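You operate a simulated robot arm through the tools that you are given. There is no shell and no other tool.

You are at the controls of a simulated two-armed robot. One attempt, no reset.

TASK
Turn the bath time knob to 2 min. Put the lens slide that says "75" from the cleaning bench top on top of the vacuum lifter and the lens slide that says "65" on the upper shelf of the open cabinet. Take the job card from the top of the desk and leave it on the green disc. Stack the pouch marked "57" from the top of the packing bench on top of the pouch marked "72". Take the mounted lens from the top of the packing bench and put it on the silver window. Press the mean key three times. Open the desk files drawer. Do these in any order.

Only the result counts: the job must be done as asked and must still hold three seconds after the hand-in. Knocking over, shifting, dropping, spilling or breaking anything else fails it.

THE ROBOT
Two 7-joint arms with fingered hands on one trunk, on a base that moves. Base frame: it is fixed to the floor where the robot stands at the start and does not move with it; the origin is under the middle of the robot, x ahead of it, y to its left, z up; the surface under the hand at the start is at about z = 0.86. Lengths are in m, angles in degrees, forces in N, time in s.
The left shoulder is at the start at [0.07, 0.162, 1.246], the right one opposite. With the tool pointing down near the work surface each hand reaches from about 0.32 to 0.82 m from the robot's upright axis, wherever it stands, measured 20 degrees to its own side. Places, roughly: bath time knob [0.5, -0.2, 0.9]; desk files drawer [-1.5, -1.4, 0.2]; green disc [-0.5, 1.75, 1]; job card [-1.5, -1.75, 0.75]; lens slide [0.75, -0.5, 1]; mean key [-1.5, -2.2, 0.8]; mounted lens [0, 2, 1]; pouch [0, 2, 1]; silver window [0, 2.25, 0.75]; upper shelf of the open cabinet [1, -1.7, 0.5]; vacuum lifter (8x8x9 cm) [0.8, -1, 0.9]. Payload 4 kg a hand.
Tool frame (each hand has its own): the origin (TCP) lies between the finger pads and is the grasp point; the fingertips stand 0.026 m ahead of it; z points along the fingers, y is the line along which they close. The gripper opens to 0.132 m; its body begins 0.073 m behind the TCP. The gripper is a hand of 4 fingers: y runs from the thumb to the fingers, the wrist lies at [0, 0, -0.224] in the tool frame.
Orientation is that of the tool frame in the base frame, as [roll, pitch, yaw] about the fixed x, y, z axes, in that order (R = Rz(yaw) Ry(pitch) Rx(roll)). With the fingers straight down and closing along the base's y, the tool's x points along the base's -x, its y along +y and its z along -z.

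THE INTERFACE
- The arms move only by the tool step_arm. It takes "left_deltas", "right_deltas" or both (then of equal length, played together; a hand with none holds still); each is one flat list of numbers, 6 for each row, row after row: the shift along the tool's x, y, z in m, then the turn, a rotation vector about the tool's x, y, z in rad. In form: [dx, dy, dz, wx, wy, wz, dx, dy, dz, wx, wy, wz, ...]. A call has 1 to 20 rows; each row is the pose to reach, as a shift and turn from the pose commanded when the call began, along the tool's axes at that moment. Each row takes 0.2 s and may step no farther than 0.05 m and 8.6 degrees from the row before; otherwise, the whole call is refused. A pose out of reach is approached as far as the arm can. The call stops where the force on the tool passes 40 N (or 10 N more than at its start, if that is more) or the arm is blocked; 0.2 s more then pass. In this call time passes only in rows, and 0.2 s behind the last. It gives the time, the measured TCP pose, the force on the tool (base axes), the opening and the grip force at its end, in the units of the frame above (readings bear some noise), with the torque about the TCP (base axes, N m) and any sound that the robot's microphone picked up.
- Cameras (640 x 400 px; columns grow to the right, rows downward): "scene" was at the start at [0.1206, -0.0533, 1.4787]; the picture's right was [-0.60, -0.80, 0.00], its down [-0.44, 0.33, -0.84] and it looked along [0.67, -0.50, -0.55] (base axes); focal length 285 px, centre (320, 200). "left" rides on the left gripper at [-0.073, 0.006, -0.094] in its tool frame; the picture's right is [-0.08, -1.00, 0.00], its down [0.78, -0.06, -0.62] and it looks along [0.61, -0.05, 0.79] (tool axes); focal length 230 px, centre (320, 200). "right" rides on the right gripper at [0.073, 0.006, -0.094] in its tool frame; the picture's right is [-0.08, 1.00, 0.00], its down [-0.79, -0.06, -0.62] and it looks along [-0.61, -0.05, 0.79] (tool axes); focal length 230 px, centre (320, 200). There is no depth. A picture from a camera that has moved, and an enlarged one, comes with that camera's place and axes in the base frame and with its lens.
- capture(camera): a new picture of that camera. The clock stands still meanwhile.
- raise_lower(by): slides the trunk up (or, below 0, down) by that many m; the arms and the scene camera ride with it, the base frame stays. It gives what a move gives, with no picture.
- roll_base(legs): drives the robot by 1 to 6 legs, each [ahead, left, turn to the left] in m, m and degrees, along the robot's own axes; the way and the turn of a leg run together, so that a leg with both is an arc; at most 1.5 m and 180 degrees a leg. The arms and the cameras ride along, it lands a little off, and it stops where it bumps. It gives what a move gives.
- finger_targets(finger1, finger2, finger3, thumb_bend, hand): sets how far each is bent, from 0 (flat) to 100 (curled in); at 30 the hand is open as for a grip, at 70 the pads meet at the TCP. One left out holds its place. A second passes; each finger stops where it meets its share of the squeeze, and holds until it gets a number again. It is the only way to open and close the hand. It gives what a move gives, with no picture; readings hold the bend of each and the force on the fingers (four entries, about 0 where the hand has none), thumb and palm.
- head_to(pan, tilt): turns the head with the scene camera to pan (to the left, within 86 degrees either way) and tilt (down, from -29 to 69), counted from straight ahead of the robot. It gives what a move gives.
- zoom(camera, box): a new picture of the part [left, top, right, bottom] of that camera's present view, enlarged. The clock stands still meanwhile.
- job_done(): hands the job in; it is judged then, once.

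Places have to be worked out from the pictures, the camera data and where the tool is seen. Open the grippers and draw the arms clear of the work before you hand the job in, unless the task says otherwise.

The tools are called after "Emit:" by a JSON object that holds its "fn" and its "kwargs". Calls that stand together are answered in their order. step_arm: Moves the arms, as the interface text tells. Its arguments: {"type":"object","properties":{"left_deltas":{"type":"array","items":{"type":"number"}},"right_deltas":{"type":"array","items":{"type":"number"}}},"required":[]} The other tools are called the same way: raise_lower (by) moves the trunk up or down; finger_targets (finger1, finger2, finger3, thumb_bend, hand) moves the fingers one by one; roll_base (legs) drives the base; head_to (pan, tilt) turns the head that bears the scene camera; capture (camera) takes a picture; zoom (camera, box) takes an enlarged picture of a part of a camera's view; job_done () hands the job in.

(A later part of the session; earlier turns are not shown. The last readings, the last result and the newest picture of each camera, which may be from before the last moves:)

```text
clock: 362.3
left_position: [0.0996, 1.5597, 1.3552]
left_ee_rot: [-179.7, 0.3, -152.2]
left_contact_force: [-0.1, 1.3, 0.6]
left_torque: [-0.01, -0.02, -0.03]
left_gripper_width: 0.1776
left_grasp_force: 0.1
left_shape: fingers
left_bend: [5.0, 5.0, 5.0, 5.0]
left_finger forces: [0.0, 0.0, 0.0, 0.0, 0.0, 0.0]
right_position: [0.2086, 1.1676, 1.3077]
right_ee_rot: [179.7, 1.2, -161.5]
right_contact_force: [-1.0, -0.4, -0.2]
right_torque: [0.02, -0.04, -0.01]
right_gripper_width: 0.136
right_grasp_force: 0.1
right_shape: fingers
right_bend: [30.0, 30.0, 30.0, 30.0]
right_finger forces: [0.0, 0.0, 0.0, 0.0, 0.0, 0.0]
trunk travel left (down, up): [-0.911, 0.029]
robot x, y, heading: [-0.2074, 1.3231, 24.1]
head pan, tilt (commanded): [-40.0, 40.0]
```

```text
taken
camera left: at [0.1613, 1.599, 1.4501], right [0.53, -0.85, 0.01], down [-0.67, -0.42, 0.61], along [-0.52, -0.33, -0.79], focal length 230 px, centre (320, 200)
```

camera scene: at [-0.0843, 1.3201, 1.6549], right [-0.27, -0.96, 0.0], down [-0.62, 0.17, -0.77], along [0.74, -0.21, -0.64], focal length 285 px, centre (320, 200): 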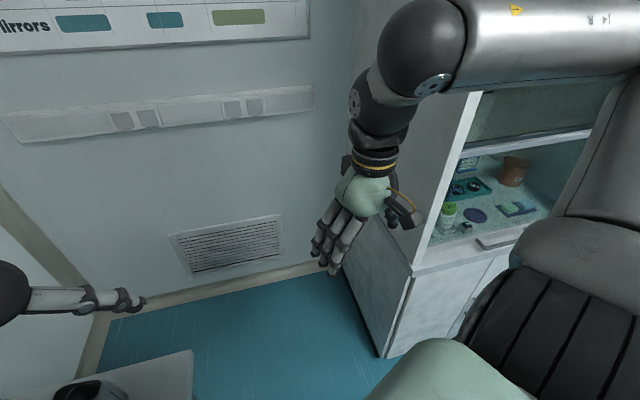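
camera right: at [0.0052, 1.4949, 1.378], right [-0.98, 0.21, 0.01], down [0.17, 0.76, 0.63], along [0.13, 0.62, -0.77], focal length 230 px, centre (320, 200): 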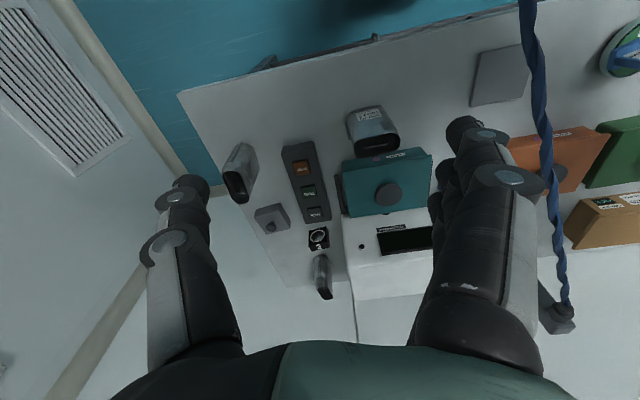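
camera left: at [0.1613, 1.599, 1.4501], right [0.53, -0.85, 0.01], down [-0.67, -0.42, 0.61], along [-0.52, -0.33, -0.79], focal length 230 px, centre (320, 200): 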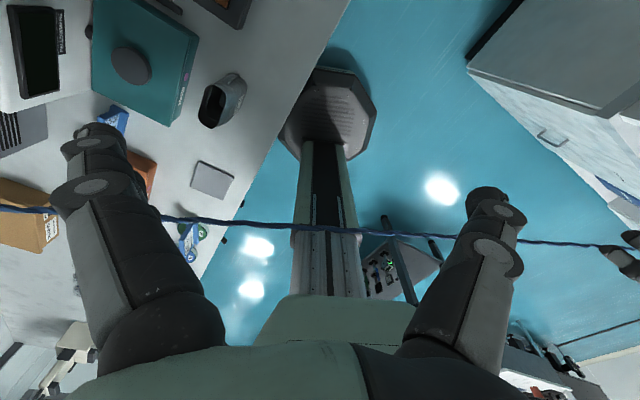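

I check closely where the hose runs relative to the robot's mast and torso.

Emit:
{"fn": "zoom", "kwargs": {"camera": "left", "box": [230, 140, 450, 340]}}

Emit:
{"fn": "head_to", "kwargs": {"pan": 60, "tilt": 60}}

Emit:
{"fn": "capture", "kwargs": {"camera": "scene"}}

```text
2.00 times, centred on (340, 240) of left
camera zoom: at [0.1613, 1.599, 1.4501], right [0.53, -0.85, 0.01], down [-0.67, -0.42, 0.61], along [-0.52, -0.33, -0.79], focal length 460 px, centre (280, 120)
```

zoom: 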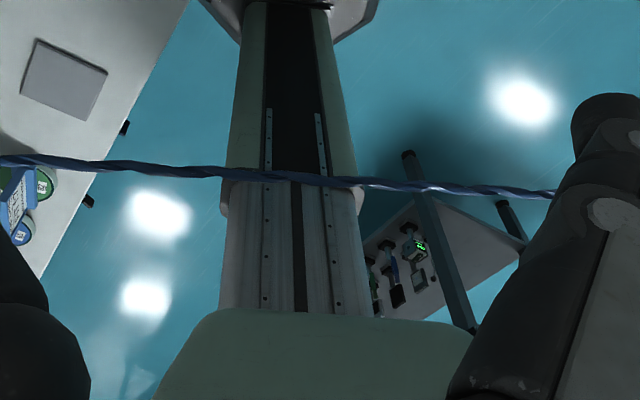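

```text
clock: 364.1
left_position: [0.1039, 1.5613, 1.3562]
left_ee_rot: [-179.8, 0.1, -152.2]
left_contact_force: [-0.7, -0.3, -0.6]
left_torque: [0.0, 0.0, 0.0]
left_gripper_width: 0.1778
left_grasp_force: 0.1
left_shape: fingers
left_bend: [5.0, 5.0, 5.0, 5.0]
left_finger forces: [0.0, 0.1, 0.1, 0.0, 0.0, 0.1]
right_position: [0.212, 1.167, 1.3091]
right_ee_rot: [179.7, 1.1, -161.5]
right_contact_force: [-0.2, -0.3, -0.4]
right_torque: [0.02, 0.02, 0.03]
right_gripper_width: 0.136
right_grasp_force: 0.1
right_shape: fingers
right_bend: [30.0, 30.0, 30.0, 30.0]
right_finger forces: [0.0, 0.0, 0.0, 0.0, 0.0, 0.0]
trunk travel left (down, up): [-0.911, 0.029]
robot x, y, heading: [-0.2022, 1.3284, 24.3]
head pan, tilt (commanded): [60.0, 60.0]
```

```text
taken
camera scene: at [-0.1553, 1.4098, 1.6278], right [0.99, -0.1, 0.0], down [-0.09, -0.86, -0.5], along [0.05, 0.5, -0.87], focal length 285 px, centre (320, 200)
```

scene: 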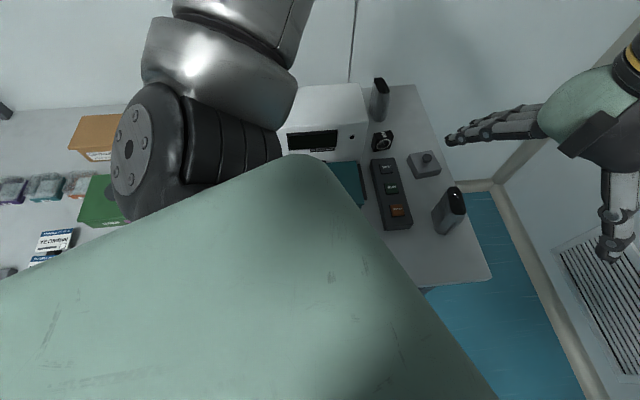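

The hose passes a few centimetres from the mast without touching, so I keep the base here. I set the left fingers to the grip opening and swing the left hand to hover over the lens block, turned so it will close along x.

Emit:
{"fn": "finger_targets", "kwargs": {"hand": "left", "finger1": 35, "finger2": 35, "finger3": 35, "thumb_bend": 35}}

Emit:
{"fn": "step_arm", "kwargs": {"left_deltas": [-0.0203, 0.034, 0.005, -0.0086, -0.0128, -0.0982, -0.0406, 0.0681, 0.015, -0.0172, -0.0256, -0.1964, -0.0609, 0.1021, 0.03, -0.0258, -0.0385, -0.2947, -0.0812, 0.1362, 0.045, -0.0344, -0.0513, -0.3929, -0.1015, 0.1702, 0.065, -0.043, -0.0641, -0.4911, -0.1218, 0.2043, 0.085, -0.0516, -0.0769, -0.5893, -0.1421, 0.2383, 0.105, -0.0602, -0.0897, -0.6875, -0.1624, 0.2723, 0.125, -0.0688, -0.1025, -0.7857, -0.1827, 0.3064, 0.15, -0.0774, -0.1154, -0.884, -0.203, 0.3404, 0.175, -0.086, -0.1282, -0.9822, -0.2233, 0.3745, 0.205, -0.0946, -0.141, -1.0804, -0.2436, 0.4085, 0.236, -0.1032, -0.1538, -1.1786]}}

Emit:
{"fn": "capture", "kwargs": {"camera": "left"}}

Emit:
{"fn": "capture", "kwargs": {"camera": "scene"}}

```text
clock: 365.1
left_position: [0.1026, 1.5612, 1.3557]
left_ee_rot: [-179.8, 0.1, -152.2]
left_contact_force: [0.0, -0.2, 0.1]
left_torque: [-0.03, -0.02, 0.02]
left_gripper_width: 0.1212
left_grasp_force: 0.1
left_shape: fingers
left_bend: [35.0, 35.0, 35.0, 35.0]
left_finger forces: [0.1, 0.1, 0.0, 0.1, 0.1, 0.0]
right_position: [0.2113, 1.1673, 1.3088]
right_ee_rot: [179.7, 1.1, -161.5]
right_contact_force: [-0.6, -0.4, 0.6]
right_torque: [0.01, 0.02, 0.03]
right_gripper_width: 0.1359
right_grasp_force: 0.0
right_shape: fingers
right_bend: [30.0, 30.0, 30.0, 30.0]
right_finger forces: [0.0, 0.0, 0.0, 0.0, 0.0, 0.0]
trunk travel left (down, up): [-0.911, 0.029]
robot x, y, heading: [-0.2093, 1.3232, 24.1]
head pan, tilt (commanded): [60.0, 60.0]
```

```text
refused: row 12 steps farther than a row can; nothing moved
```

```text
taken
camera left: at [0.1656, 1.5995, 1.4488], right [0.53, -0.85, 0.0], down [-0.67, -0.42, 0.62], along [-0.52, -0.33, -0.79], focal length 230 px, centre (320, 200)
```

left: 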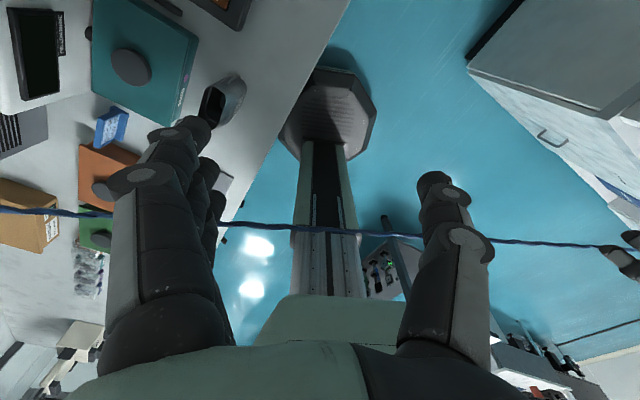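

```text
taken
camera scene: at [-0.1547, 1.4099, 1.6277], right [1.0, -0.1, 0.0], down [-0.09, -0.86, -0.5], along [0.05, 0.5, -0.87], focal length 285 px, centre (320, 200)
```

scene: 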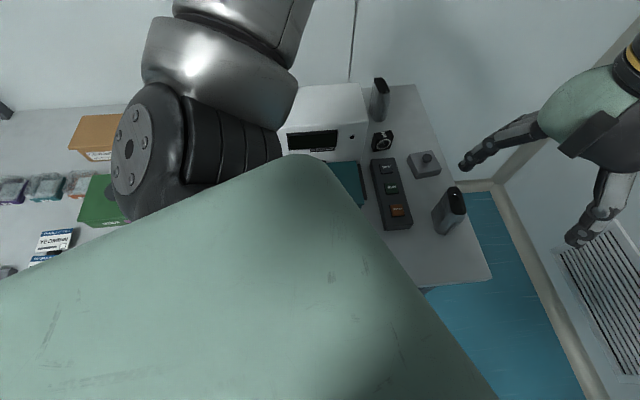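

One row was too long; I redo it with an even descent.

Emit:
{"fn": "step_arm", "kwargs": {"left_deltas": [-0.0203, 0.034, 0.01, -0.0086, -0.0128, -0.0982, -0.0406, 0.0681, 0.025, -0.0172, -0.0256, -0.1964, -0.0609, 0.1021, 0.042, -0.0258, -0.0385, -0.2947, -0.0812, 0.1362, 0.06, -0.0344, -0.0513, -0.3929, -0.1015, 0.1702, 0.08, -0.043, -0.0641, -0.4911, -0.1218, 0.2043, 0.1, -0.0516, -0.0769, -0.5893, -0.1421, 0.2383, 0.12, -0.0602, -0.0897, -0.6875, -0.1624, 0.2723, 0.143, -0.0688, -0.1025, -0.7857, -0.1827, 0.3064, 0.166, -0.0774, -0.1154, -0.884, -0.203, 0.3404, 0.19, -0.086, -0.1282, -0.9822, -0.2233, 0.3745, 0.213, -0.0946, -0.141, -1.0804, -0.2436, 0.4085, 0.236, -0.1032, -0.1538, -1.1786]}}

Emit:
{"fn": "capture", "kwargs": {"camera": "left"}}

Emit:
{"fn": "capture", "kwargs": {"camera": "scene"}}

```text
clock: 367.7
left_position: [0.1318, 2.0394, 1.1175]
left_ee_rot: [-179.8, 9.7, -84.3]
left_contact_force: [0.6, 0.0, 0.0]
left_torque: [-0.02, 0.0, -0.01]
left_gripper_width: 0.1211
left_grasp_force: 0.1
left_shape: fingers
left_bend: [35.0, 35.0, 35.0, 35.0]
left_finger forces: [0.0, 0.1, 0.0, 0.0, 0.0, 0.0]
right_position: [0.2124, 1.1704, 1.3088]
right_ee_rot: [179.7, 1.1, -161.5]
right_contact_force: [0.0, 0.5, -0.5]
right_torque: [-0.01, 0.04, 0.01]
right_gripper_width: 0.1357
right_grasp_force: 0.1
right_shape: fingers
right_bend: [30.0, 30.0, 30.0, 30.0]
right_finger forces: [0.0, 0.0, 0.1, 0.0, 0.0, 0.0]
trunk travel left (down, up): [-0.911, 0.029]
robot x, y, heading: [-0.2109, 1.3218, 24.5]
head pan, tilt (commanded): [60.0, 60.0]
```

```text
taken
camera left: at [0.1204, 2.0927, 1.2218], right [0.98, 0.17, 0.02], down [0.15, -0.87, 0.47], along [0.1, -0.47, -0.88], focal length 230 px, centre (320, 200)
```

left: 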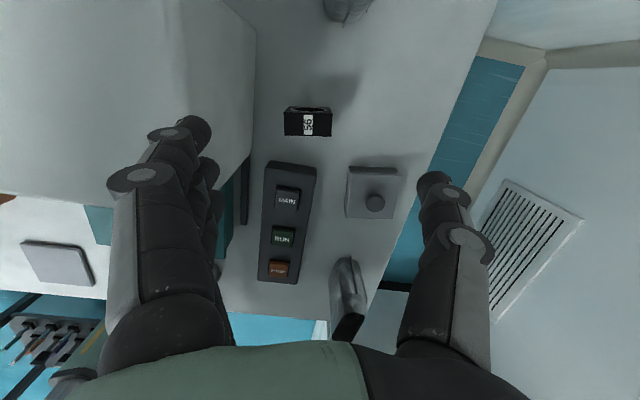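

```text
taken
camera scene: at [-0.1539, 1.4118, 1.6276], right [1.0, -0.1, 0.0], down [-0.09, -0.86, -0.5], along [0.05, 0.5, -0.87], focal length 285 px, centre (320, 200)
```

scene: 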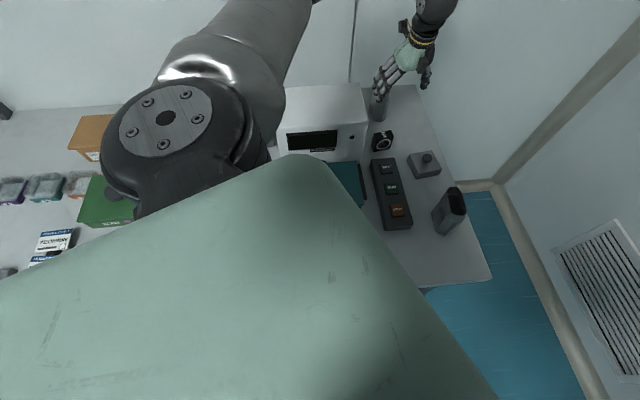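

The hand hovers over the lens block without strain. I zoom in on the block to align.

Emit:
{"fn": "zoom", "kwargs": {"camera": "left", "box": [250, 80, 370, 170]}}

Emit:
{"fn": "zoom", "kwargs": {"camera": "scene", "box": [350, 70, 450, 170]}}

```text
4.44 times, centred on (310, 125) of left
camera zoom: at [0.1204, 2.0927, 1.2218], right [0.98, 0.17, 0.02], down [0.15, -0.87, 0.47], along [0.1, -0.47, -0.88], focal length 1022 px, centre (364, 533)
```

zoom: 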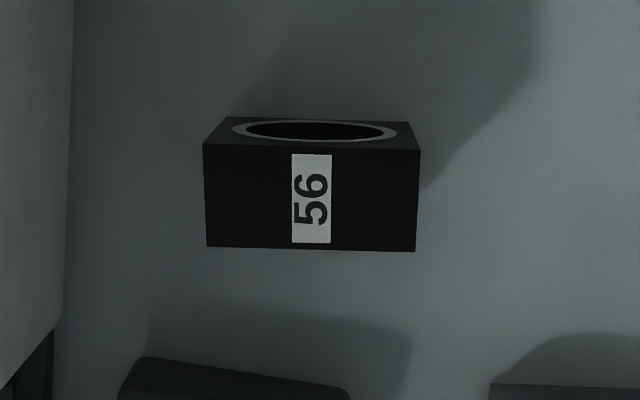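

```text
4.00 times, centred on (400, 120) of scene
camera zoom: at [-0.1539, 1.4118, 1.6276], right [1.0, -0.1, 0.0], down [-0.09, -0.86, -0.5], along [0.05, 0.5, -0.87], focal length 1139 px, centre (0, 520)
```

zoom: 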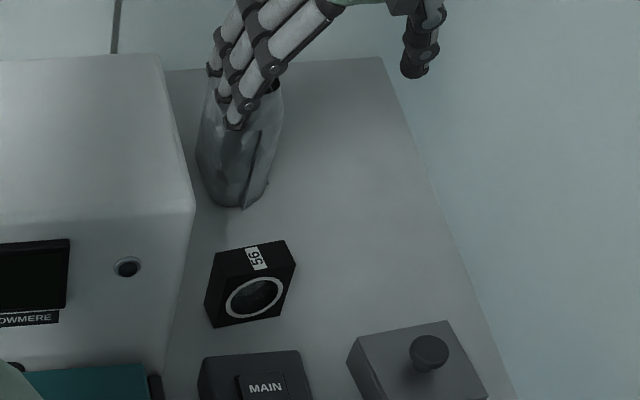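

The block measures about 6 × 2.8 × 6.5 cm, centred at (0.120, 2.038). I narrow the fingers to clear the machine's side, then lower the hand over the block.

Emit:
{"fn": "finger_targets", "kwargs": {"hand": "left", "finger1": 46, "finger2": 46, "finger3": 46, "thumb_bend": 44}}

Emit:
{"fn": "step_arm", "kwargs": {"left_deltas": [0.0063, 0.006, 0.0366, 0, 0, -0.03, 0.0126, 0.012, 0.0731, 0, 0, -0.0576, 0.0189, 0.012, 0.1097, 0, 0, -0.0576, 0.0252, 0.012, 0.1462, 0, 0, -0.0576]}}

Emit:
{"fn": "capture", "kwargs": {"camera": "left"}}

Emit:
{"fn": "zoom", "kwargs": {"camera": "scene", "box": [330, 60, 450, 170]}}

```text
clock: 368.7
left_position: [0.1297, 2.0361, 1.119]
left_ee_rot: [-179.7, 9.8, -84.5]
left_contact_force: [0.3, 0.1, -0.2]
left_torque: [0.02, -0.03, 0.0]
left_gripper_width: 0.0879
left_grasp_force: 0.1
left_shape: fingers
left_bend: [46.0, 46.0, 46.0, 44.0]
left_finger forces: [0.1, 0.1, 0.0, 0.0, 0.1, 0.0]
right_position: [0.2127, 1.1678, 1.3085]
right_ee_rot: [179.7, 1.1, -161.5]
right_contact_force: [0.4, -0.3, -0.5]
right_torque: [0.01, -0.02, 0.02]
right_gripper_width: 0.1361
right_grasp_force: 0.1
right_shape: fingers
right_bend: [30.0, 30.0, 30.0, 30.0]
right_finger forces: [0.0, 0.1, 0.0, 0.0, 0.1, 0.1]
trunk travel left (down, up): [-0.911, 0.029]
robot x, y, heading: [-0.2062, 1.3244, 24.4]
head pan, tilt (commanded): [60.0, 60.0]
```

```text
clock: 369.7
left_position: [0.1174, 2.0369, 0.9686]
left_ee_rot: [-179.2, 9.8, -81.0]
left_contact_force: [-0.3, 0.4, 0.3]
left_torque: [-0.01, 0.0, 0.0]
left_gripper_width: 0.0879
left_grasp_force: 0.1
left_shape: fingers
left_bend: [46.0, 46.0, 46.0, 44.0]
left_finger forces: [0.1, 0.0, 0.1, 0.1, 0.1, 0.0]
right_position: [0.2135, 1.1682, 1.308]
right_ee_rot: [179.6, 1.1, -161.5]
right_contact_force: [0.9, -0.4, 0.1]
right_torque: [0.0, 0.02, 0.05]
right_gripper_width: 0.136
right_grasp_force: 0.0
right_shape: fingers
right_bend: [30.0, 30.0, 30.0, 30.0]
right_finger forces: [0.1, 0.0, 0.2, 0.0, 0.0, 0.0]
trunk travel left (down, up): [-0.911, 0.029]
robot x, y, heading: [-0.2048, 1.3256, 24.3]
head pan, tilt (commanded): [60.0, 60.0]
```

```text
taken
camera left: at [0.1021, 2.0911, 1.0733], right [0.97, 0.23, 0.03], down [0.19, -0.86, 0.48], along [0.13, -0.46, -0.88], focal length 230 px, centre (320, 200)
```

left: 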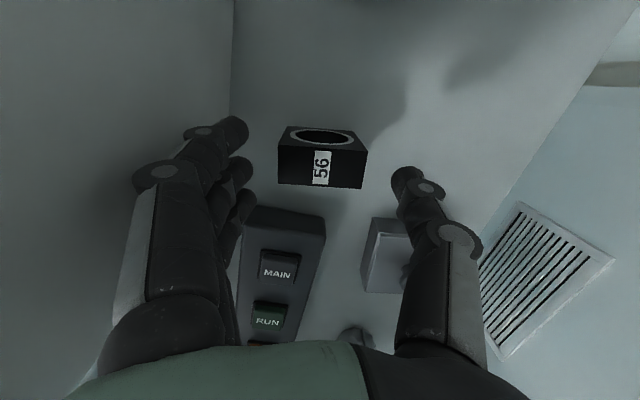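

```text
3.64 times, centred on (390, 115) of scene
camera zoom: at [-0.1539, 1.4109, 1.6277], right [1.0, -0.1, 0.0], down [-0.09, -0.86, -0.5], along [0.05, 0.5, -0.87], focal length 1036 px, centre (66, 509)
```

zoom: 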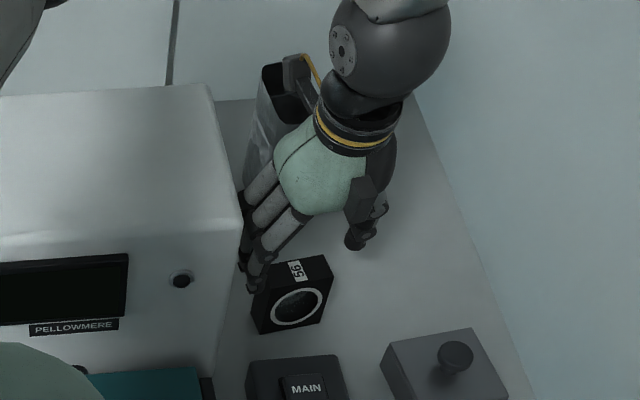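

The block is centred between finger and thumb. I lower the last 3.6 cm and pinch it with thumb and middle finger.

Emit:
{"fn": "step_arm", "kwargs": {"left_deltas": [0.0031, -0.001, 0.018, 0, 0, 0, 0.0062, -0.002, 0.036, 0, 0, 0]}}

Emit:
{"fn": "capture", "kwargs": {"camera": "left"}}

Emit:
{"fn": "finger_targets", "kwargs": {"hand": "left", "finger2": 62, "thumb_bend": 62}}

Emit:
{"fn": "capture", "kwargs": {"camera": "left"}}

```text
clock: 370.3
left_position: [0.1192, 2.0376, 0.9325]
left_ee_rot: [-179.3, 9.8, -81.0]
left_contact_force: [-0.2, 0.7, -0.8]
left_torque: [0.02, -0.02, 0.0]
left_gripper_width: 0.0882
left_grasp_force: 0.0
left_shape: fingers
left_bend: [46.0, 46.0, 46.0, 44.0]
left_finger forces: [0.1, 0.0, 0.0, 0.1, 0.1, 0.0]
right_position: [0.213, 1.1688, 1.308]
right_ee_rot: [179.7, 1.0, -161.4]
right_contact_force: [0.4, 0.3, 0.1]
right_torque: [-0.01, -0.04, -0.05]
right_gripper_width: 0.1356
right_grasp_force: 0.0
right_shape: fingers
right_bend: [30.0, 30.0, 30.0, 30.0]
right_finger forces: [0.0, 0.0, 0.1, 0.1, 0.1, 0.1]
trunk travel left (down, up): [-0.911, 0.029]
robot x, y, heading: [-0.2031, 1.3256, 24.7]
head pan, tilt (commanded): [60.0, 60.0]
```

```text
taken
camera left: at [0.1042, 2.0914, 1.0367], right [0.97, 0.23, 0.03], down [0.19, -0.86, 0.47], along [0.13, -0.46, -0.88], focal length 230 px, centre (320, 200)
```

left: 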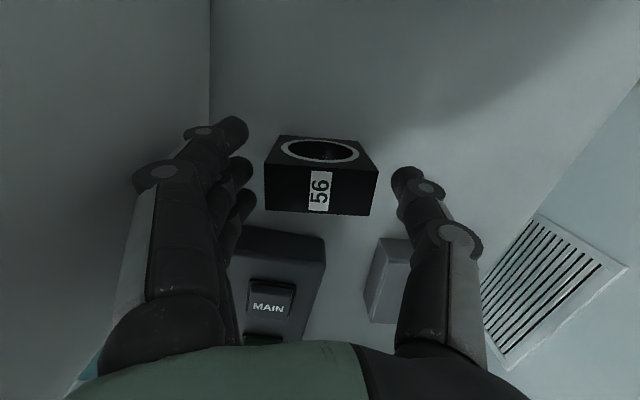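

```text
clock: 371.3
left_position: [0.1182, 2.0372, 0.932]
left_ee_rot: [-179.2, 9.8, -81.1]
left_contact_force: [-0.1, -0.7, -0.6]
left_torque: [0.04, 0.03, -0.04]
left_gripper_width: 0.0709
left_grasp_force: 8.4
left_shape: fingers
left_bend: [46.0, 53.0, 46.0, 58.0]
left_finger forces: [0.0, 8.7, 0.0, 0.0, 8.5, 0.0]
right_position: [0.2109, 1.1691, 1.3078]
right_ee_rot: [179.8, 1.1, -161.5]
right_contact_force: [0.1, 0.4, -0.6]
right_torque: [-0.02, 0.03, 0.02]
right_gripper_width: 0.136
right_grasp_force: 0.2
right_shape: fingers
right_bend: [30.0, 30.0, 30.0, 30.0]
right_finger forces: [0.0, 0.0, 0.0, 0.0, 0.0, 0.0]
trunk travel left (down, up): [-0.911, 0.029]
robot x, y, heading: [-0.2047, 1.3253, 24.3]
head pan, tilt (commanded): [60.0, 60.0]
```

```text
taken
camera left: at [0.1037, 2.091, 1.037], right [0.97, 0.23, 0.03], down [0.19, -0.86, 0.47], along [0.13, -0.46, -0.88], focal length 230 px, centre (320, 200)
```

left: 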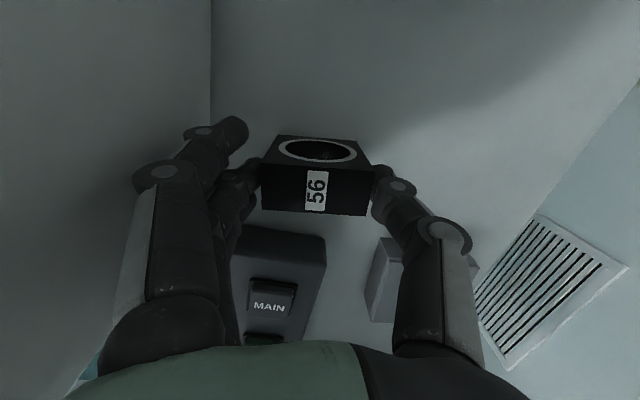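

The block is pinched with 8.5 N and stays level. I lift it straight up to clear the machine's top.

Emit:
{"fn": "step_arm", "kwargs": {"left_deltas": [-0.0017, 0, -0.0099, 0, 0, 0, -0.0084, 0, -0.0493, 0, 0, 0, -0.0168, 0, -0.0986, 0, 0, 0, -0.0253, 0, -0.1479, 0, 0, 0, -0.0337, 0, -0.1971, 0, 0, 0]}}

Emit:
{"fn": "capture", "kwargs": {"camera": "left"}}

Emit:
{"fn": "capture", "kwargs": {"camera": "scene"}}

```text
clock: 372.5
left_position: [0.1151, 2.0304, 1.1357]
left_ee_rot: [-179.3, 9.8, -81.2]
left_contact_force: [-0.1, 0.0, -2.4]
left_torque: [0.01, 0.0, -0.01]
left_gripper_width: 0.0707
left_grasp_force: 8.3
left_shape: fingers
left_bend: [46.0, 52.0, 46.0, 58.0]
left_finger forces: [0.0, 8.5, 0.0, 0.0, 8.4, 0.0]
right_position: [0.211, 1.1666, 1.3089]
right_ee_rot: [179.7, 1.2, -161.5]
right_contact_force: [-0.1, 0.0, 0.0]
right_torque: [-0.02, 0.0, 0.01]
right_gripper_width: 0.1358
right_grasp_force: 0.1
right_shape: fingers
right_bend: [30.0, 30.0, 30.0, 30.0]
right_finger forces: [0.0, 0.0, 0.1, 0.0, 0.0, 0.0]
trunk travel left (down, up): [-0.911, 0.029]
robot x, y, heading: [-0.2069, 1.3241, 24.3]
head pan, tilt (commanded): [60.0, 60.0]
```

```text
taken
camera left: at [0.1016, 2.0842, 1.2393], right [0.97, 0.23, 0.03], down [0.19, -0.86, 0.47], along [0.13, -0.46, -0.88], focal length 230 px, centre (320, 200)
```

left: 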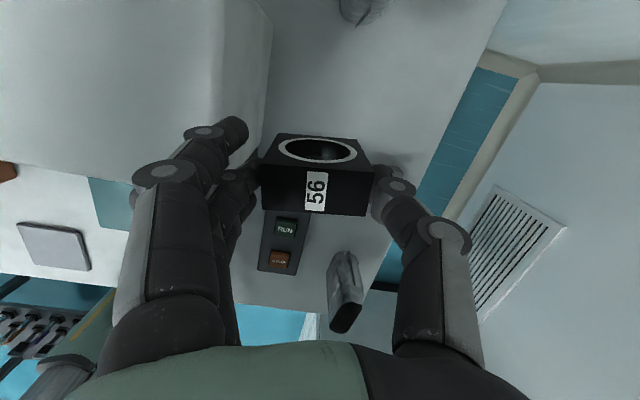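

```text
taken
camera scene: at [-0.1551, 1.4078, 1.6278], right [1.0, -0.1, 0.0], down [-0.09, -0.86, -0.5], along [0.05, 0.5, -0.87], focal length 285 px, centre (320, 200)
```

scene: 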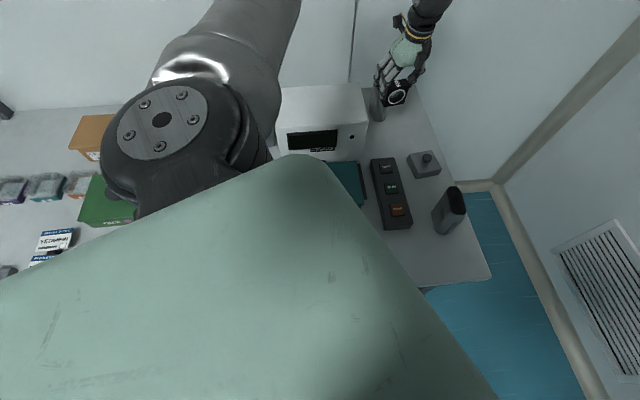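

The lens hangs steady. I carry it over to the silver window at the same height.

Emit:
{"fn": "step_arm", "kwargs": {"left_deltas": [-0.0323, 0.0209, 0.0056, 0, 0, 0, -0.0645, 0.0418, 0.0111, 0, 0, 0, -0.0968, 0.0627, 0.0167, 0, 0, 0, -0.1291, 0.0836, 0.0223, 0, 0, 0, -0.1613, 0.1045, 0.0278, 0, 0, 0, -0.1936, 0.1254, 0.0334, 0, 0, 0]}}

Emit:
{"fn": "capture", "kwargs": {"camera": "left"}}

Emit:
{"fn": "capture", "kwargs": {"camera": "scene"}}

```text
clock: 373.9
left_position: [-0.0355, 2.2089, 1.1321]
left_ee_rot: [-179.3, 9.7, -81.2]
left_contact_force: [0.2, -0.4, -2.0]
left_torque: [0.01, -0.02, 0.01]
left_gripper_width: 0.0705
left_grasp_force: 8.8
left_shape: fingers
left_bend: [46.0, 52.0, 46.0, 58.0]
left_finger forces: [0.0, 8.6, 0.0, 0.1, 8.5, 0.0]
right_position: [0.2128, 1.1688, 1.3087]
right_ee_rot: [179.8, 1.1, -161.5]
right_contact_force: [-1.2, 0.2, -0.4]
right_torque: [-0.02, 0.03, 0.03]
right_gripper_width: 0.1363
right_grasp_force: 0.1
right_shape: fingers
right_bend: [30.0, 30.0, 30.0, 30.0]
right_finger forces: [0.0, 0.0, 0.0, 0.0, 0.0, 0.0]
trunk travel left (down, up): [-0.911, 0.029]
robot x, y, heading: [-0.2098, 1.3245, 24.2]
head pan, tilt (commanded): [60.0, 60.0]
```

```text
taken
camera left: at [-0.0515, 2.2632, 1.2356], right [0.97, 0.23, 0.03], down [0.19, -0.86, 0.47], along [0.13, -0.46, -0.88], focal length 230 px, centre (320, 200)
```

left: 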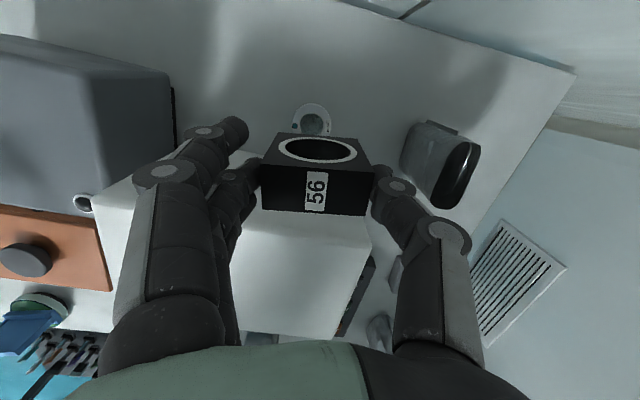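

```text
taken
camera scene: at [-0.1541, 1.4109, 1.6277], right [1.0, -0.1, 0.0], down [-0.09, -0.86, -0.5], along [0.05, 0.5, -0.87], focal length 285 px, centre (320, 200)
```

scene: 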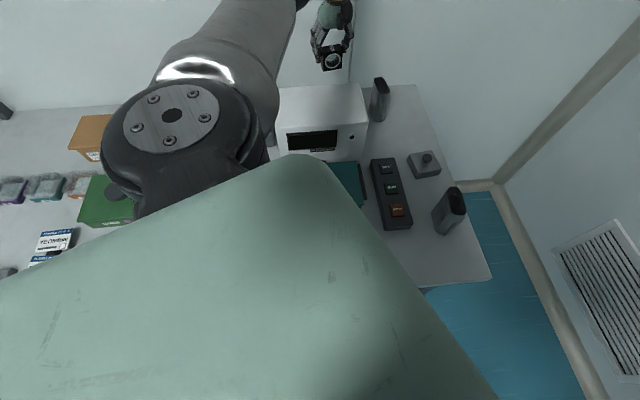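

Reached without strain, and the silver ring is visible just beyond the block. I zoom to align.

Emit:
{"fn": "zoom", "kwargs": {"camera": "left", "box": [250, 80, 390, 230]}}

```text
2.67 times, centred on (320, 155) of left
camera zoom: at [-0.0515, 2.2632, 1.2356], right [0.97, 0.23, 0.03], down [0.19, -0.86, 0.47], along [0.13, -0.46, -0.88], focal length 614 px, centre (320, 320)
```

zoom: 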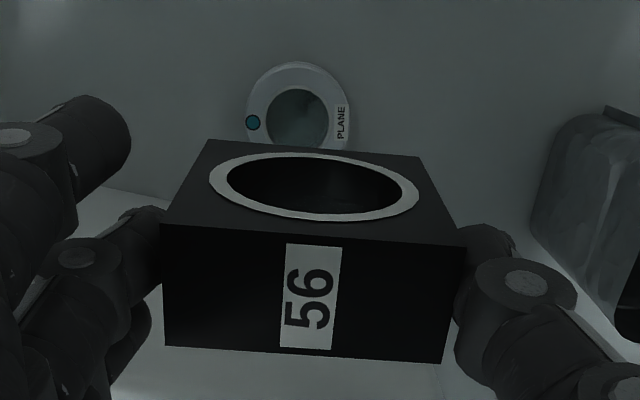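

The ring centre is at about (-0.044, 2.202). I shift 6 mm and lower the block until it is about 3 cm above the ring, watching for any contact with the machine.

Emit:
{"fn": "step_arm", "kwargs": {"left_deltas": [0.0069, 0.0062, 0.0345, 0, 0, 0, 0.0136, 0.0062, 0.0739, 0, 0, 0, 0.0195, 0.0062, 0.1084, 0, 0, 0, 0.0253, 0.0062, 0.1429, 0, 0, 0]}}

Emit:
{"fn": "capture", "kwargs": {"camera": "left"}}

Emit:
{"fn": "zoom", "kwargs": {"camera": "scene", "box": [260, 0, 420, 140]}}

```text
clock: 374.9
left_position: [-0.0401, 2.2073, 0.9849]
left_ee_rot: [-179.2, 9.8, -81.1]
left_contact_force: [0.1, 0.2, -2.2]
left_torque: [-0.01, 0.0, 0.02]
left_gripper_width: 0.0704
left_grasp_force: 8.0
left_shape: fingers
left_bend: [46.0, 52.0, 46.0, 58.0]
left_finger forces: [0.0, 8.3, 0.0, 0.0, 8.4, 0.1]
right_position: [0.2128, 1.1698, 1.3093]
right_ee_rot: [179.8, 1.2, -161.4]
right_contact_force: [-0.1, -0.3, -0.3]
right_torque: [-0.01, 0.03, 0.0]
right_gripper_width: 0.1359
right_grasp_force: 0.1
right_shape: fingers
right_bend: [30.0, 30.0, 30.0, 30.0]
right_finger forces: [0.1, 0.1, 0.1, 0.0, 0.0, 0.0]
trunk travel left (down, up): [-0.911, 0.029]
robot x, y, heading: [-0.2078, 1.3204, 24.1]
head pan, tilt (commanded): [60.0, 60.0]
```

```text
taken
camera left: at [-0.0556, 2.2607, 1.0907], right [0.97, 0.23, 0.03], down [0.19, -0.86, 0.48], along [0.13, -0.46, -0.88], focal length 230 px, centre (320, 200)
```

left: 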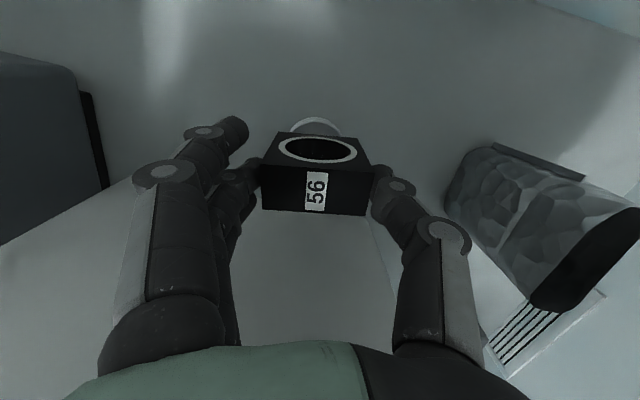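

```text
2.86 times, centred on (340, 70) of scene
camera zoom: at [-0.1547, 1.4109, 1.6278], right [1.0, -0.1, 0.0], down [-0.09, -0.86, -0.5], along [0.05, 0.5, -0.87], focal length 814 px, centre (263, 571)
```

zoom: 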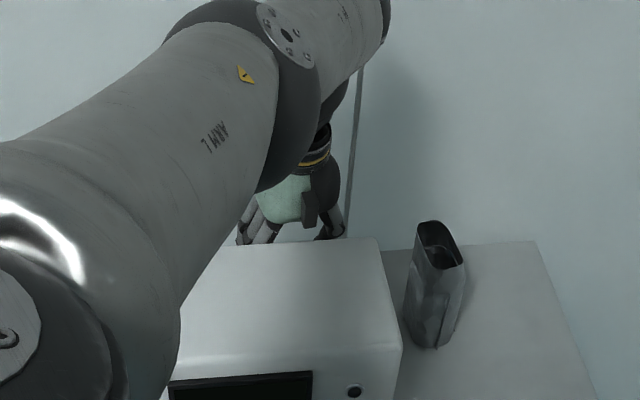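

Aligned within a few millimetres. I lower 2 cm more, then feel for contact in 2 mm steps.

Emit:
{"fn": "step_arm", "kwargs": {"left_deltas": [0.0017, 0.003, 0.0099, 0, 0, 0, 0.0034, 0.003, 0.0197, 0, 0, 0]}}

Emit:
{"fn": "step_arm", "kwargs": {"left_deltas": [0.0005, 0, 0.003, 0, 0, 0, 0.001, 0, 0.0059, 0, 0, 0]}}

```text
clock: 375.5
left_position: [-0.0436, 2.2071, 0.9659]
left_ee_rot: [-179.2, 9.8, -81.1]
left_contact_force: [-0.5, 0.1, -2.2]
left_torque: [0.0, 0.03, -0.03]
left_gripper_width: 0.0708
left_grasp_force: 8.7
left_shape: fingers
left_bend: [46.0, 52.0, 46.0, 58.0]
left_finger forces: [0.1, 8.5, 0.1, 0.1, 8.5, 0.0]
right_position: [0.2131, 1.1689, 1.3096]
right_ee_rot: [179.8, 1.1, -161.6]
right_contact_force: [0.2, 0.2, 0.0]
right_torque: [-0.01, 0.02, 0.02]
right_gripper_width: 0.1358
right_grasp_force: 0.1
right_shape: fingers
right_bend: [30.0, 30.0, 30.0, 30.0]
right_finger forces: [0.0, 0.0, 0.1, 0.1, 0.0, 0.0]
trunk travel left (down, up): [-0.911, 0.029]
robot x, y, heading: [-0.2052, 1.3247, 24.1]
head pan, tilt (commanded): [60.0, 60.0]
```

```text
clock: 376.1
left_position: [-0.0436, 2.2064, 0.9588]
left_ee_rot: [-179.2, 9.8, -81.2]
left_contact_force: [-0.5, -0.8, -2.4]
left_torque: [0.02, 0.03, 0.03]
left_gripper_width: 0.0706
left_grasp_force: 8.7
left_shape: fingers
left_bend: [46.0, 52.0, 46.0, 58.0]
left_finger forces: [0.1, 8.4, 0.1, 0.0, 8.5, 0.0]
right_position: [0.2129, 1.1682, 1.3079]
right_ee_rot: [179.7, 1.0, -161.6]
right_contact_force: [0.6, 0.7, 0.4]
right_torque: [0.02, -0.01, 0.02]
right_gripper_width: 0.1359
right_grasp_force: 0.0
right_shape: fingers
right_bend: [30.0, 30.0, 30.0, 30.0]
right_finger forces: [0.0, 0.1, 0.1, 0.0, 0.0, 0.1]
trunk travel left (down, up): [-0.911, 0.029]
robot x, y, heading: [-0.2077, 1.3199, 24.6]
head pan, tilt (commanded): [60.0, 60.0]
```

Emit:
{"fn": "step_arm", "kwargs": {"left_deltas": [0.0005, 0, 0.003, 0, 0, 0, 0.001, 0, 0.0059, 0, 0, 0]}}

Emit:
{"fn": "capture", "kwargs": {"camera": "left"}}

```text
clock: 376.7
left_position: [-0.0434, 2.208, 0.9541]
left_ee_rot: [-179.2, 9.9, -81.1]
left_contact_force: [-0.4, 0.3, -0.8]
left_torque: [0.0, 0.03, -0.02]
left_gripper_width: 0.0707
left_grasp_force: 7.9
left_shape: fingers
left_bend: [46.0, 52.0, 46.0, 58.0]
left_finger forces: [0.0, 8.4, 0.1, 0.0, 8.4, 0.0]
right_position: [0.2117, 1.1683, 1.3084]
right_ee_rot: [179.7, 1.1, -161.6]
right_contact_force: [0.6, 0.4, 0.2]
right_torque: [-0.01, 0.01, 0.0]
right_gripper_width: 0.1357
right_grasp_force: 0.1
right_shape: fingers
right_bend: [30.0, 30.0, 30.0, 30.0]
right_finger forces: [0.1, 0.0, 0.0, 0.1, 0.1, 0.0]
trunk travel left (down, up): [-0.911, 0.029]
robot x, y, heading: [-0.2044, 1.3255, 24.1]
head pan, tilt (commanded): [60.0, 60.0]
```

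```text
taken
camera left: at [-0.0581, 2.261, 1.058], right [0.97, 0.23, 0.03], down [0.19, -0.86, 0.47], along [0.13, -0.46, -0.88], focal length 230 px, centre (320, 200)
```

left: 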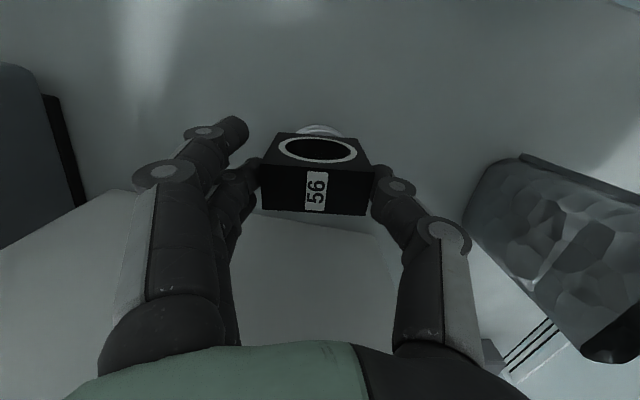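

Emit:
{"fn": "step_arm", "kwargs": {"left_deltas": [0.0004, 0, 0.002, 0, 0, 0]}}

Emit:
{"fn": "step_arm", "kwargs": {"left_deltas": [0.0004, 0, 0.002, 0, 0, 0]}}

```text
clock: 377.1
left_position: [-0.044, 2.2084, 0.9528]
left_ee_rot: [-179.2, 10.0, -81.1]
left_contact_force: [0.0, 0.9, 1.2]
left_torque: [0.0, 0.06, 0.0]
left_gripper_width: 0.0707
left_grasp_force: 7.8
left_shape: fingers
left_bend: [46.0, 52.0, 46.0, 58.0]
left_finger forces: [0.0, 8.3, 0.0, 0.0, 8.9, 0.1]
right_position: [0.2115, 1.1684, 1.3079]
right_ee_rot: [179.7, 1.1, -161.5]
right_contact_force: [0.8, 0.3, -0.5]
right_torque: [0.0, 0.01, -0.02]
right_gripper_width: 0.136
right_grasp_force: 0.0
right_shape: fingers
right_bend: [30.0, 30.0, 30.0, 30.0]
right_finger forces: [0.0, 0.0, 0.0, 0.1, 0.1, 0.0]
trunk travel left (down, up): [-0.911, 0.029]
robot x, y, heading: [-0.2076, 1.3218, 24.2]
head pan, tilt (commanded): [60.0, 60.0]
```

```text
clock: 377.5
left_position: [-0.0442, 2.2063, 0.9511]
left_ee_rot: [-179.2, 10.1, -81.1]
left_contact_force: [0.8, 1.8, 8.2]
left_torque: [0.1, 0.07, 0.0]
left_gripper_width: 0.0708
left_grasp_force: 9.0
left_shape: fingers
left_bend: [46.0, 53.0, 46.0, 58.0]
left_finger forces: [0.1, 8.7, 0.0, 0.0, 10.0, 0.0]
right_position: [0.212, 1.1674, 1.3086]
right_ee_rot: [179.5, 1.2, -161.4]
right_contact_force: [-0.4, 0.3, 0.5]
right_torque: [0.0, 0.03, 0.03]
right_gripper_width: 0.1359
right_grasp_force: 0.1
right_shape: fingers
right_bend: [30.0, 30.0, 30.0, 30.0]
right_finger forces: [0.0, 0.0, 0.0, 0.1, 0.0, 0.0]
trunk travel left (down, up): [-0.911, 0.029]
robot x, y, heading: [-0.2057, 1.323, 24.3]
head pan, tilt (commanded): [60.0, 60.0]
```

Contact is firm and centred on the ring. I ease up a millimetre and release in small steps.

Emit:
{"fn": "step_arm", "kwargs": {"left_deltas": [-0.0002, 0, -0.001, 0, 0, 0]}}

Emit:
{"fn": "finger_targets", "kwargs": {"hand": "left", "finger2": 49, "thumb_bend": 54}}

Emit:
{"fn": "capture", "kwargs": {"camera": "left"}}

```text
clock: 377.9
left_position: [-0.0426, 2.2069, 0.9518]
left_ee_rot: [-179.2, 9.9, -81.1]
left_contact_force: [0.1, 3.1, 8.6]
left_torque: [0.09, 0.05, -0.06]
left_gripper_width: 0.0705
left_grasp_force: 9.8
left_shape: fingers
left_bend: [46.0, 53.0, 46.0, 58.0]
left_finger forces: [0.1, 8.8, 0.0, 0.0, 9.8, 0.0]
right_position: [0.2126, 1.167, 1.308]
right_ee_rot: [179.7, 1.2, -161.5]
right_contact_force: [0.2, 0.4, -0.2]
right_torque: [-0.02, -0.01, 0.03]
right_gripper_width: 0.1361
right_grasp_force: 0.1
right_shape: fingers
right_bend: [30.0, 30.0, 30.0, 30.0]
right_finger forces: [0.0, 0.1, 0.0, 0.1, 0.0, 0.1]
trunk travel left (down, up): [-0.911, 0.029]
robot x, y, heading: [-0.2055, 1.3257, 24.2]
head pan, tilt (commanded): [60.0, 60.0]
```

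```text
clock: 378.9
left_position: [-0.0431, 2.2078, 0.9506]
left_ee_rot: [-179.2, 9.8, -81.1]
left_contact_force: [-0.8, -1.0, -0.3]
left_torque: [0.02, -0.02, 0.04]
left_gripper_width: 0.0715
left_grasp_force: 0.5
left_shape: fingers
left_bend: [46.0, 49.0, 46.0, 54.0]
left_finger forces: [0.0, 0.0, 0.0, 0.0, 0.2, 0.1]
right_position: [0.2128, 1.1679, 1.3074]
right_ee_rot: [179.7, 1.1, -161.5]
right_contact_force: [0.3, 0.1, -0.6]
right_torque: [0.0, 0.01, -0.02]
right_gripper_width: 0.1355
right_grasp_force: 0.1
right_shape: fingers
right_bend: [30.0, 30.0, 30.0, 30.0]
right_finger forces: [0.0, 0.0, 0.0, 0.0, 0.0, 0.1]
trunk travel left (down, up): [-0.911, 0.029]
robot x, y, heading: [-0.2065, 1.3188, 24.4]
head pan, tilt (commanded): [60.0, 60.0]
```

```text
taken
camera left: at [-0.0581, 2.2608, 1.0549], right [0.97, 0.23, 0.03], down [0.19, -0.86, 0.47], along [0.13, -0.46, -0.88], focal length 230 px, centre (320, 200)
```

left: 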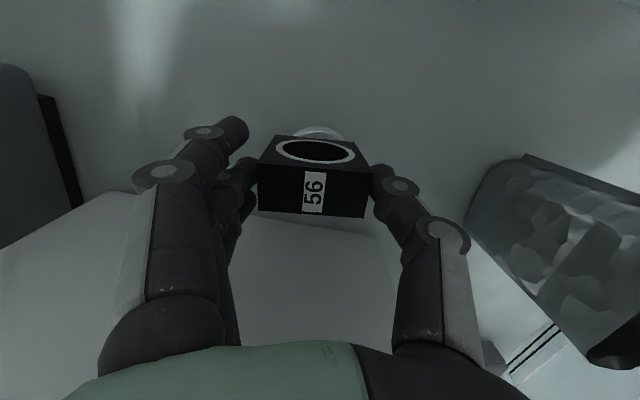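

The lens stands on the ring by itself. I open a little more on both sides and rise straight up.

Emit:
{"fn": "finger_targets", "kwargs": {"hand": "left", "finger1": 43, "finger2": 43, "finger3": 43, "thumb_bend": 44}}

Emit:
{"fn": "capture", "kwargs": {"camera": "left"}}

Emit:
{"fn": "step_arm", "kwargs": {"left_deltas": [-0.0051, 0, -0.0296, 0, 0, 0, -0.0118, 0, -0.069, 0, 0, 0, -0.0185, 0, -0.1084, 0, 0, 0, -0.0253, 0, -0.1479, 0, 0, 0, -0.0337, 0, -0.1971, 0, 0, 0]}}

Emit:
{"fn": "capture", "kwargs": {"camera": "left"}}

```text
clock: 379.9
left_position: [-0.0437, 2.2074, 0.9502]
left_ee_rot: [-179.2, 9.9, -81.1]
left_contact_force: [0.7, -1.2, -0.4]
left_torque: [0.02, 0.01, -0.02]
left_gripper_width: 0.0918
left_grasp_force: 0.0
left_shape: fingers
left_bend: [43.0, 43.0, 43.0, 44.0]
left_finger forces: [0.0, 0.1, 0.0, 0.0, 0.0, 0.0]
right_position: [0.2127, 1.1695, 1.3088]
right_ee_rot: [179.8, 1.1, -161.5]
right_contact_force: [0.2, 0.6, 0.2]
right_torque: [0.01, 0.0, 0.0]
right_gripper_width: 0.136
right_grasp_force: 0.0
right_shape: fingers
right_bend: [30.0, 30.0, 30.0, 30.0]
right_finger forces: [0.1, 0.0, 0.0, 0.0, 0.0, 0.0]
trunk travel left (down, up): [-0.911, 0.029]
robot x, y, heading: [-0.2067, 1.3205, 24.3]
head pan, tilt (commanded): [60.0, 60.0]
```

```text
taken
camera left: at [-0.0583, 2.2608, 1.055], right [0.97, 0.23, 0.03], down [0.19, -0.86, 0.47], along [0.13, -0.46, -0.88], focal length 230 px, centre (320, 200)
```

left: 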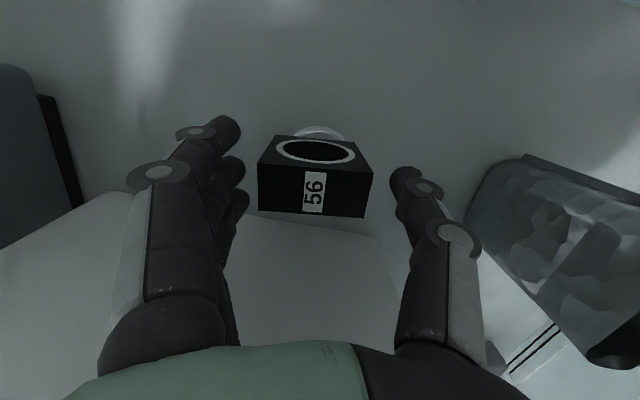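

```text
clock: 381.1
left_position: [-0.0442, 2.2068, 1.1509]
left_ee_rot: [-179.1, 9.8, -81.1]
left_contact_force: [0.3, -1.2, -0.4]
left_torque: [0.02, -0.02, -0.02]
left_gripper_width: 0.0914
left_grasp_force: 0.1
left_shape: fingers
left_bend: [43.0, 43.0, 43.0, 44.0]
left_finger forces: [0.0, 0.0, 0.0, 0.1, 0.0, 0.1]
right_position: [0.2117, 1.167, 1.3078]
right_ee_rot: [179.6, 1.1, -161.5]
right_contact_force: [0.8, -0.4, -0.6]
right_torque: [0.0, -0.01, 0.0]
right_gripper_width: 0.1361
right_grasp_force: 0.1
right_shape: fingers
right_bend: [30.0, 30.0, 30.0, 30.0]
right_finger forces: [0.0, 0.0, 0.0, 0.0, 0.0, 0.0]
trunk travel left (down, up): [-0.911, 0.029]
robot x, y, heading: [-0.2091, 1.3229, 24.1]
head pan, tilt (commanded): [60.0, 60.0]
```

```text
taken
camera left: at [-0.0598, 2.2598, 1.2557], right [0.97, 0.23, 0.03], down [0.19, -0.86, 0.47], along [0.13, -0.46, -0.88], focal length 230 px, centre (320, 200)
```

left: 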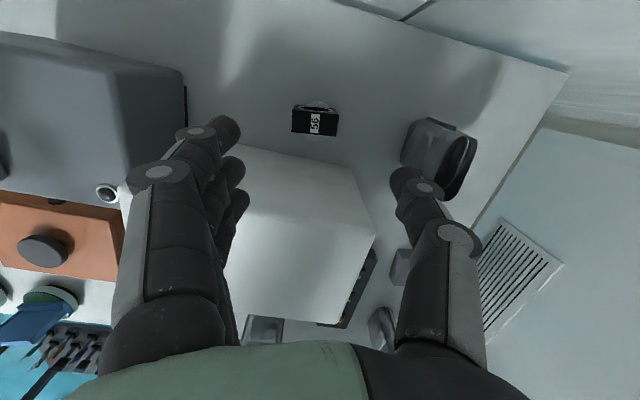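

The mounted lens stands on the silver window. Now pouch 57: I bring the left hand back over it, upright, and look.

Emit:
{"fn": "step_arm", "kwargs": {"left_deltas": [0.0423, 0.0073, -0.0119, 0, 0.0155, 0, 0.0845, 0.0146, -0.0238, 0, 0.0311, 0, 0.1268, 0.0219, -0.0357, 0, 0.0466, 0, 0.1691, 0.0292, -0.0476, 0, 0.0622, 0, 0.2113, 0.0365, -0.0595, 0, 0.0777, 0, 0.2536, 0.0439, -0.0715, 0, 0.0933, 0, 0.2958, 0.0512, -0.0834, 0, 0.1088, 0, 0.3381, 0.0585, -0.0953, 0, 0.1244, 0, 0.3804, 0.0658, -0.1072, 0, 0.1399, 0, 0.4226, 0.0731, -0.1191, 0, 0.1555, 0, 0.4649, 0.0804, -0.131, 0, 0.171, 0]}}

Emit:
{"fn": "capture", "kwargs": {"camera": "left"}}

Emit:
{"fn": "head_to", "kwargs": {"pan": 55, "tilt": 50}}

Emit:
{"fn": "capture", "kwargs": {"camera": "scene"}}

```text
clock: 383.5
left_position: [-0.031, 1.7494, 1.2086]
left_ee_rot: [-179.5, -0.1, -81.1]
left_contact_force: [0.4, 0.4, 0.5]
left_torque: [-0.03, -0.01, -0.03]
left_gripper_width: 0.0918
left_grasp_force: 0.0
left_shape: fingers
left_bend: [43.0, 43.0, 43.0, 44.0]
left_finger forces: [0.0, 0.0, 0.0, 0.0, 0.0, 0.1]
left hand out of reach, approached as far as the arm can: row 4, 5, 6, 7, 8, 9, 10, 11
right_position: [0.2153, 1.1671, 1.3066]
right_ee_rot: [179.5, 1.0, -161.5]
right_contact_force: [0.1, 0.3, 0.0]
right_torque: [0.0, 0.02, 0.0]
right_gripper_width: 0.1361
right_grasp_force: 0.1
right_shape: fingers
right_bend: [30.0, 30.0, 30.0, 30.0]
right_finger forces: [0.0, 0.0, 0.0, 0.0, 0.1, 0.1]
trunk travel left (down, up): [-0.911, 0.029]
robot x, y, heading: [-0.2081, 1.3229, 24.3]
head pan, tilt (commanded): [60.0, 60.0]
```

```text
taken
camera left: at [-0.0479, 1.8195, 1.302], right [0.97, 0.23, 0.01], down [0.18, -0.77, 0.62], along [0.15, -0.6, -0.79], focal length 230 px, centre (320, 200)
```

left: 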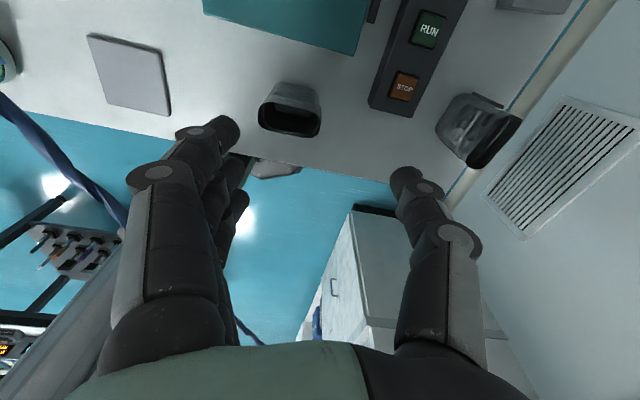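

```text
clock: 384.2
left_position: [-0.0323, 1.7502, 1.2084]
left_ee_rot: [-179.3, 0.0, -81.2]
left_contact_force: [-0.2, -0.1, 0.5]
left_torque: [-0.01, 0.01, 0.01]
left_gripper_width: 0.0918
left_grasp_force: 0.0
left_shape: fingers
left_bend: [43.0, 43.0, 43.0, 44.0]
left_finger forces: [0.0, 0.0, 0.0, 0.1, 0.0, 0.0]
right_position: [0.2125, 1.1685, 1.3084]
right_ee_rot: [179.6, 1.1, -161.6]
right_contact_force: [-0.8, 0.1, 0.4]
right_torque: [0.01, -0.04, 0.01]
right_gripper_width: 0.1359
right_grasp_force: 0.0
right_shape: fingers
right_bend: [30.0, 30.0, 30.0, 30.0]
right_finger forces: [0.0, 0.0, 0.0, 0.0, 0.0, 0.0]
trunk travel left (down, up): [-0.911, 0.029]
robot x, y, heading: [-0.2076, 1.3241, 24.3]
head pan, tilt (commanded): [55.0, 50.0]
```

```text
taken
camera scene: at [-0.1459, 1.4193, 1.6402], right [0.98, -0.19, 0.0], down [-0.14, -0.75, -0.64], along [0.12, 0.63, -0.77], focal length 285 px, centre (320, 200)
```

scene: 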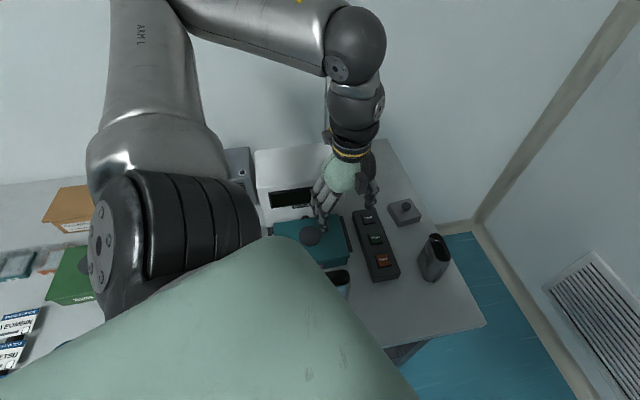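

The arm is at its inner limit here, so I back the base about 7 cm away from the bench and look at the pouch's exact position.

Emit:
{"fn": "roll_base", "kwargs": {"legs": [[-0.06, -0.0556, 0]]}}

Emit:
{"fn": "capture", "kwargs": {"camera": "left"}}

Emit:
{"fn": "zoom", "kwargs": {"camera": "left", "box": [240, 100, 400, 220]}}

```text
clock: 385.2
left_position: [-0.0618, 1.6838, 1.2061]
left_ee_rot: [-179.5, -0.4, -81.3]
left_contact_force: [0.5, 0.0, -0.2]
left_torque: [-0.06, -0.01, 0.03]
left_gripper_width: 0.0918
left_grasp_force: 0.1
left_shape: fingers
left_bend: [43.0, 43.0, 43.0, 44.0]
left_finger forces: [0.0, 0.1, 0.0, 0.0, 0.1, 0.1]
right_position: [0.1838, 1.1019, 1.3086]
right_ee_rot: [-180.0, 0.9, -161.5]
right_contact_force: [-0.1, 0.6, 0.2]
right_torque: [-0.08, 0.0, 0.0]
right_gripper_width: 0.136
right_grasp_force: 0.0
right_shape: fingers
right_bend: [30.0, 30.0, 30.0, 30.0]
right_finger forces: [0.0, 0.1, 0.0, 0.0, 0.0, 0.1]
trunk travel left (down, up): [-0.911, 0.029]
robot x, y, heading: [-0.2383, 1.2529, 24.3]
head pan, tilt (commanded): [55.0, 50.0]
```

```text
taken
camera left: at [-0.0783, 1.7548, 1.2985], right [0.97, 0.23, 0.01], down [0.18, -0.76, 0.62], along [0.15, -0.6, -0.78], focal length 230 px, centre (320, 200)
```

left: 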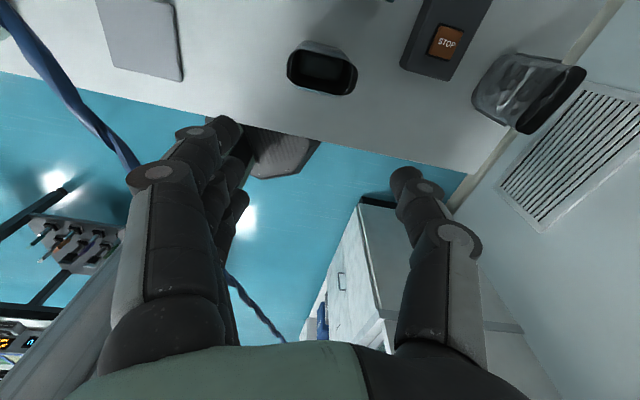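

```text
3.33 times, centred on (320, 160) of left
camera zoom: at [-0.0783, 1.7548, 1.2985], right [0.97, 0.23, 0.01], down [0.18, -0.76, 0.62], along [0.15, -0.6, -0.78], focal length 767 px, centre (320, 333)
```

zoom: 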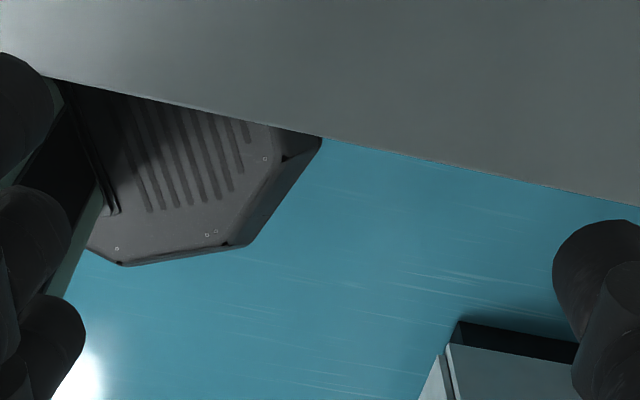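

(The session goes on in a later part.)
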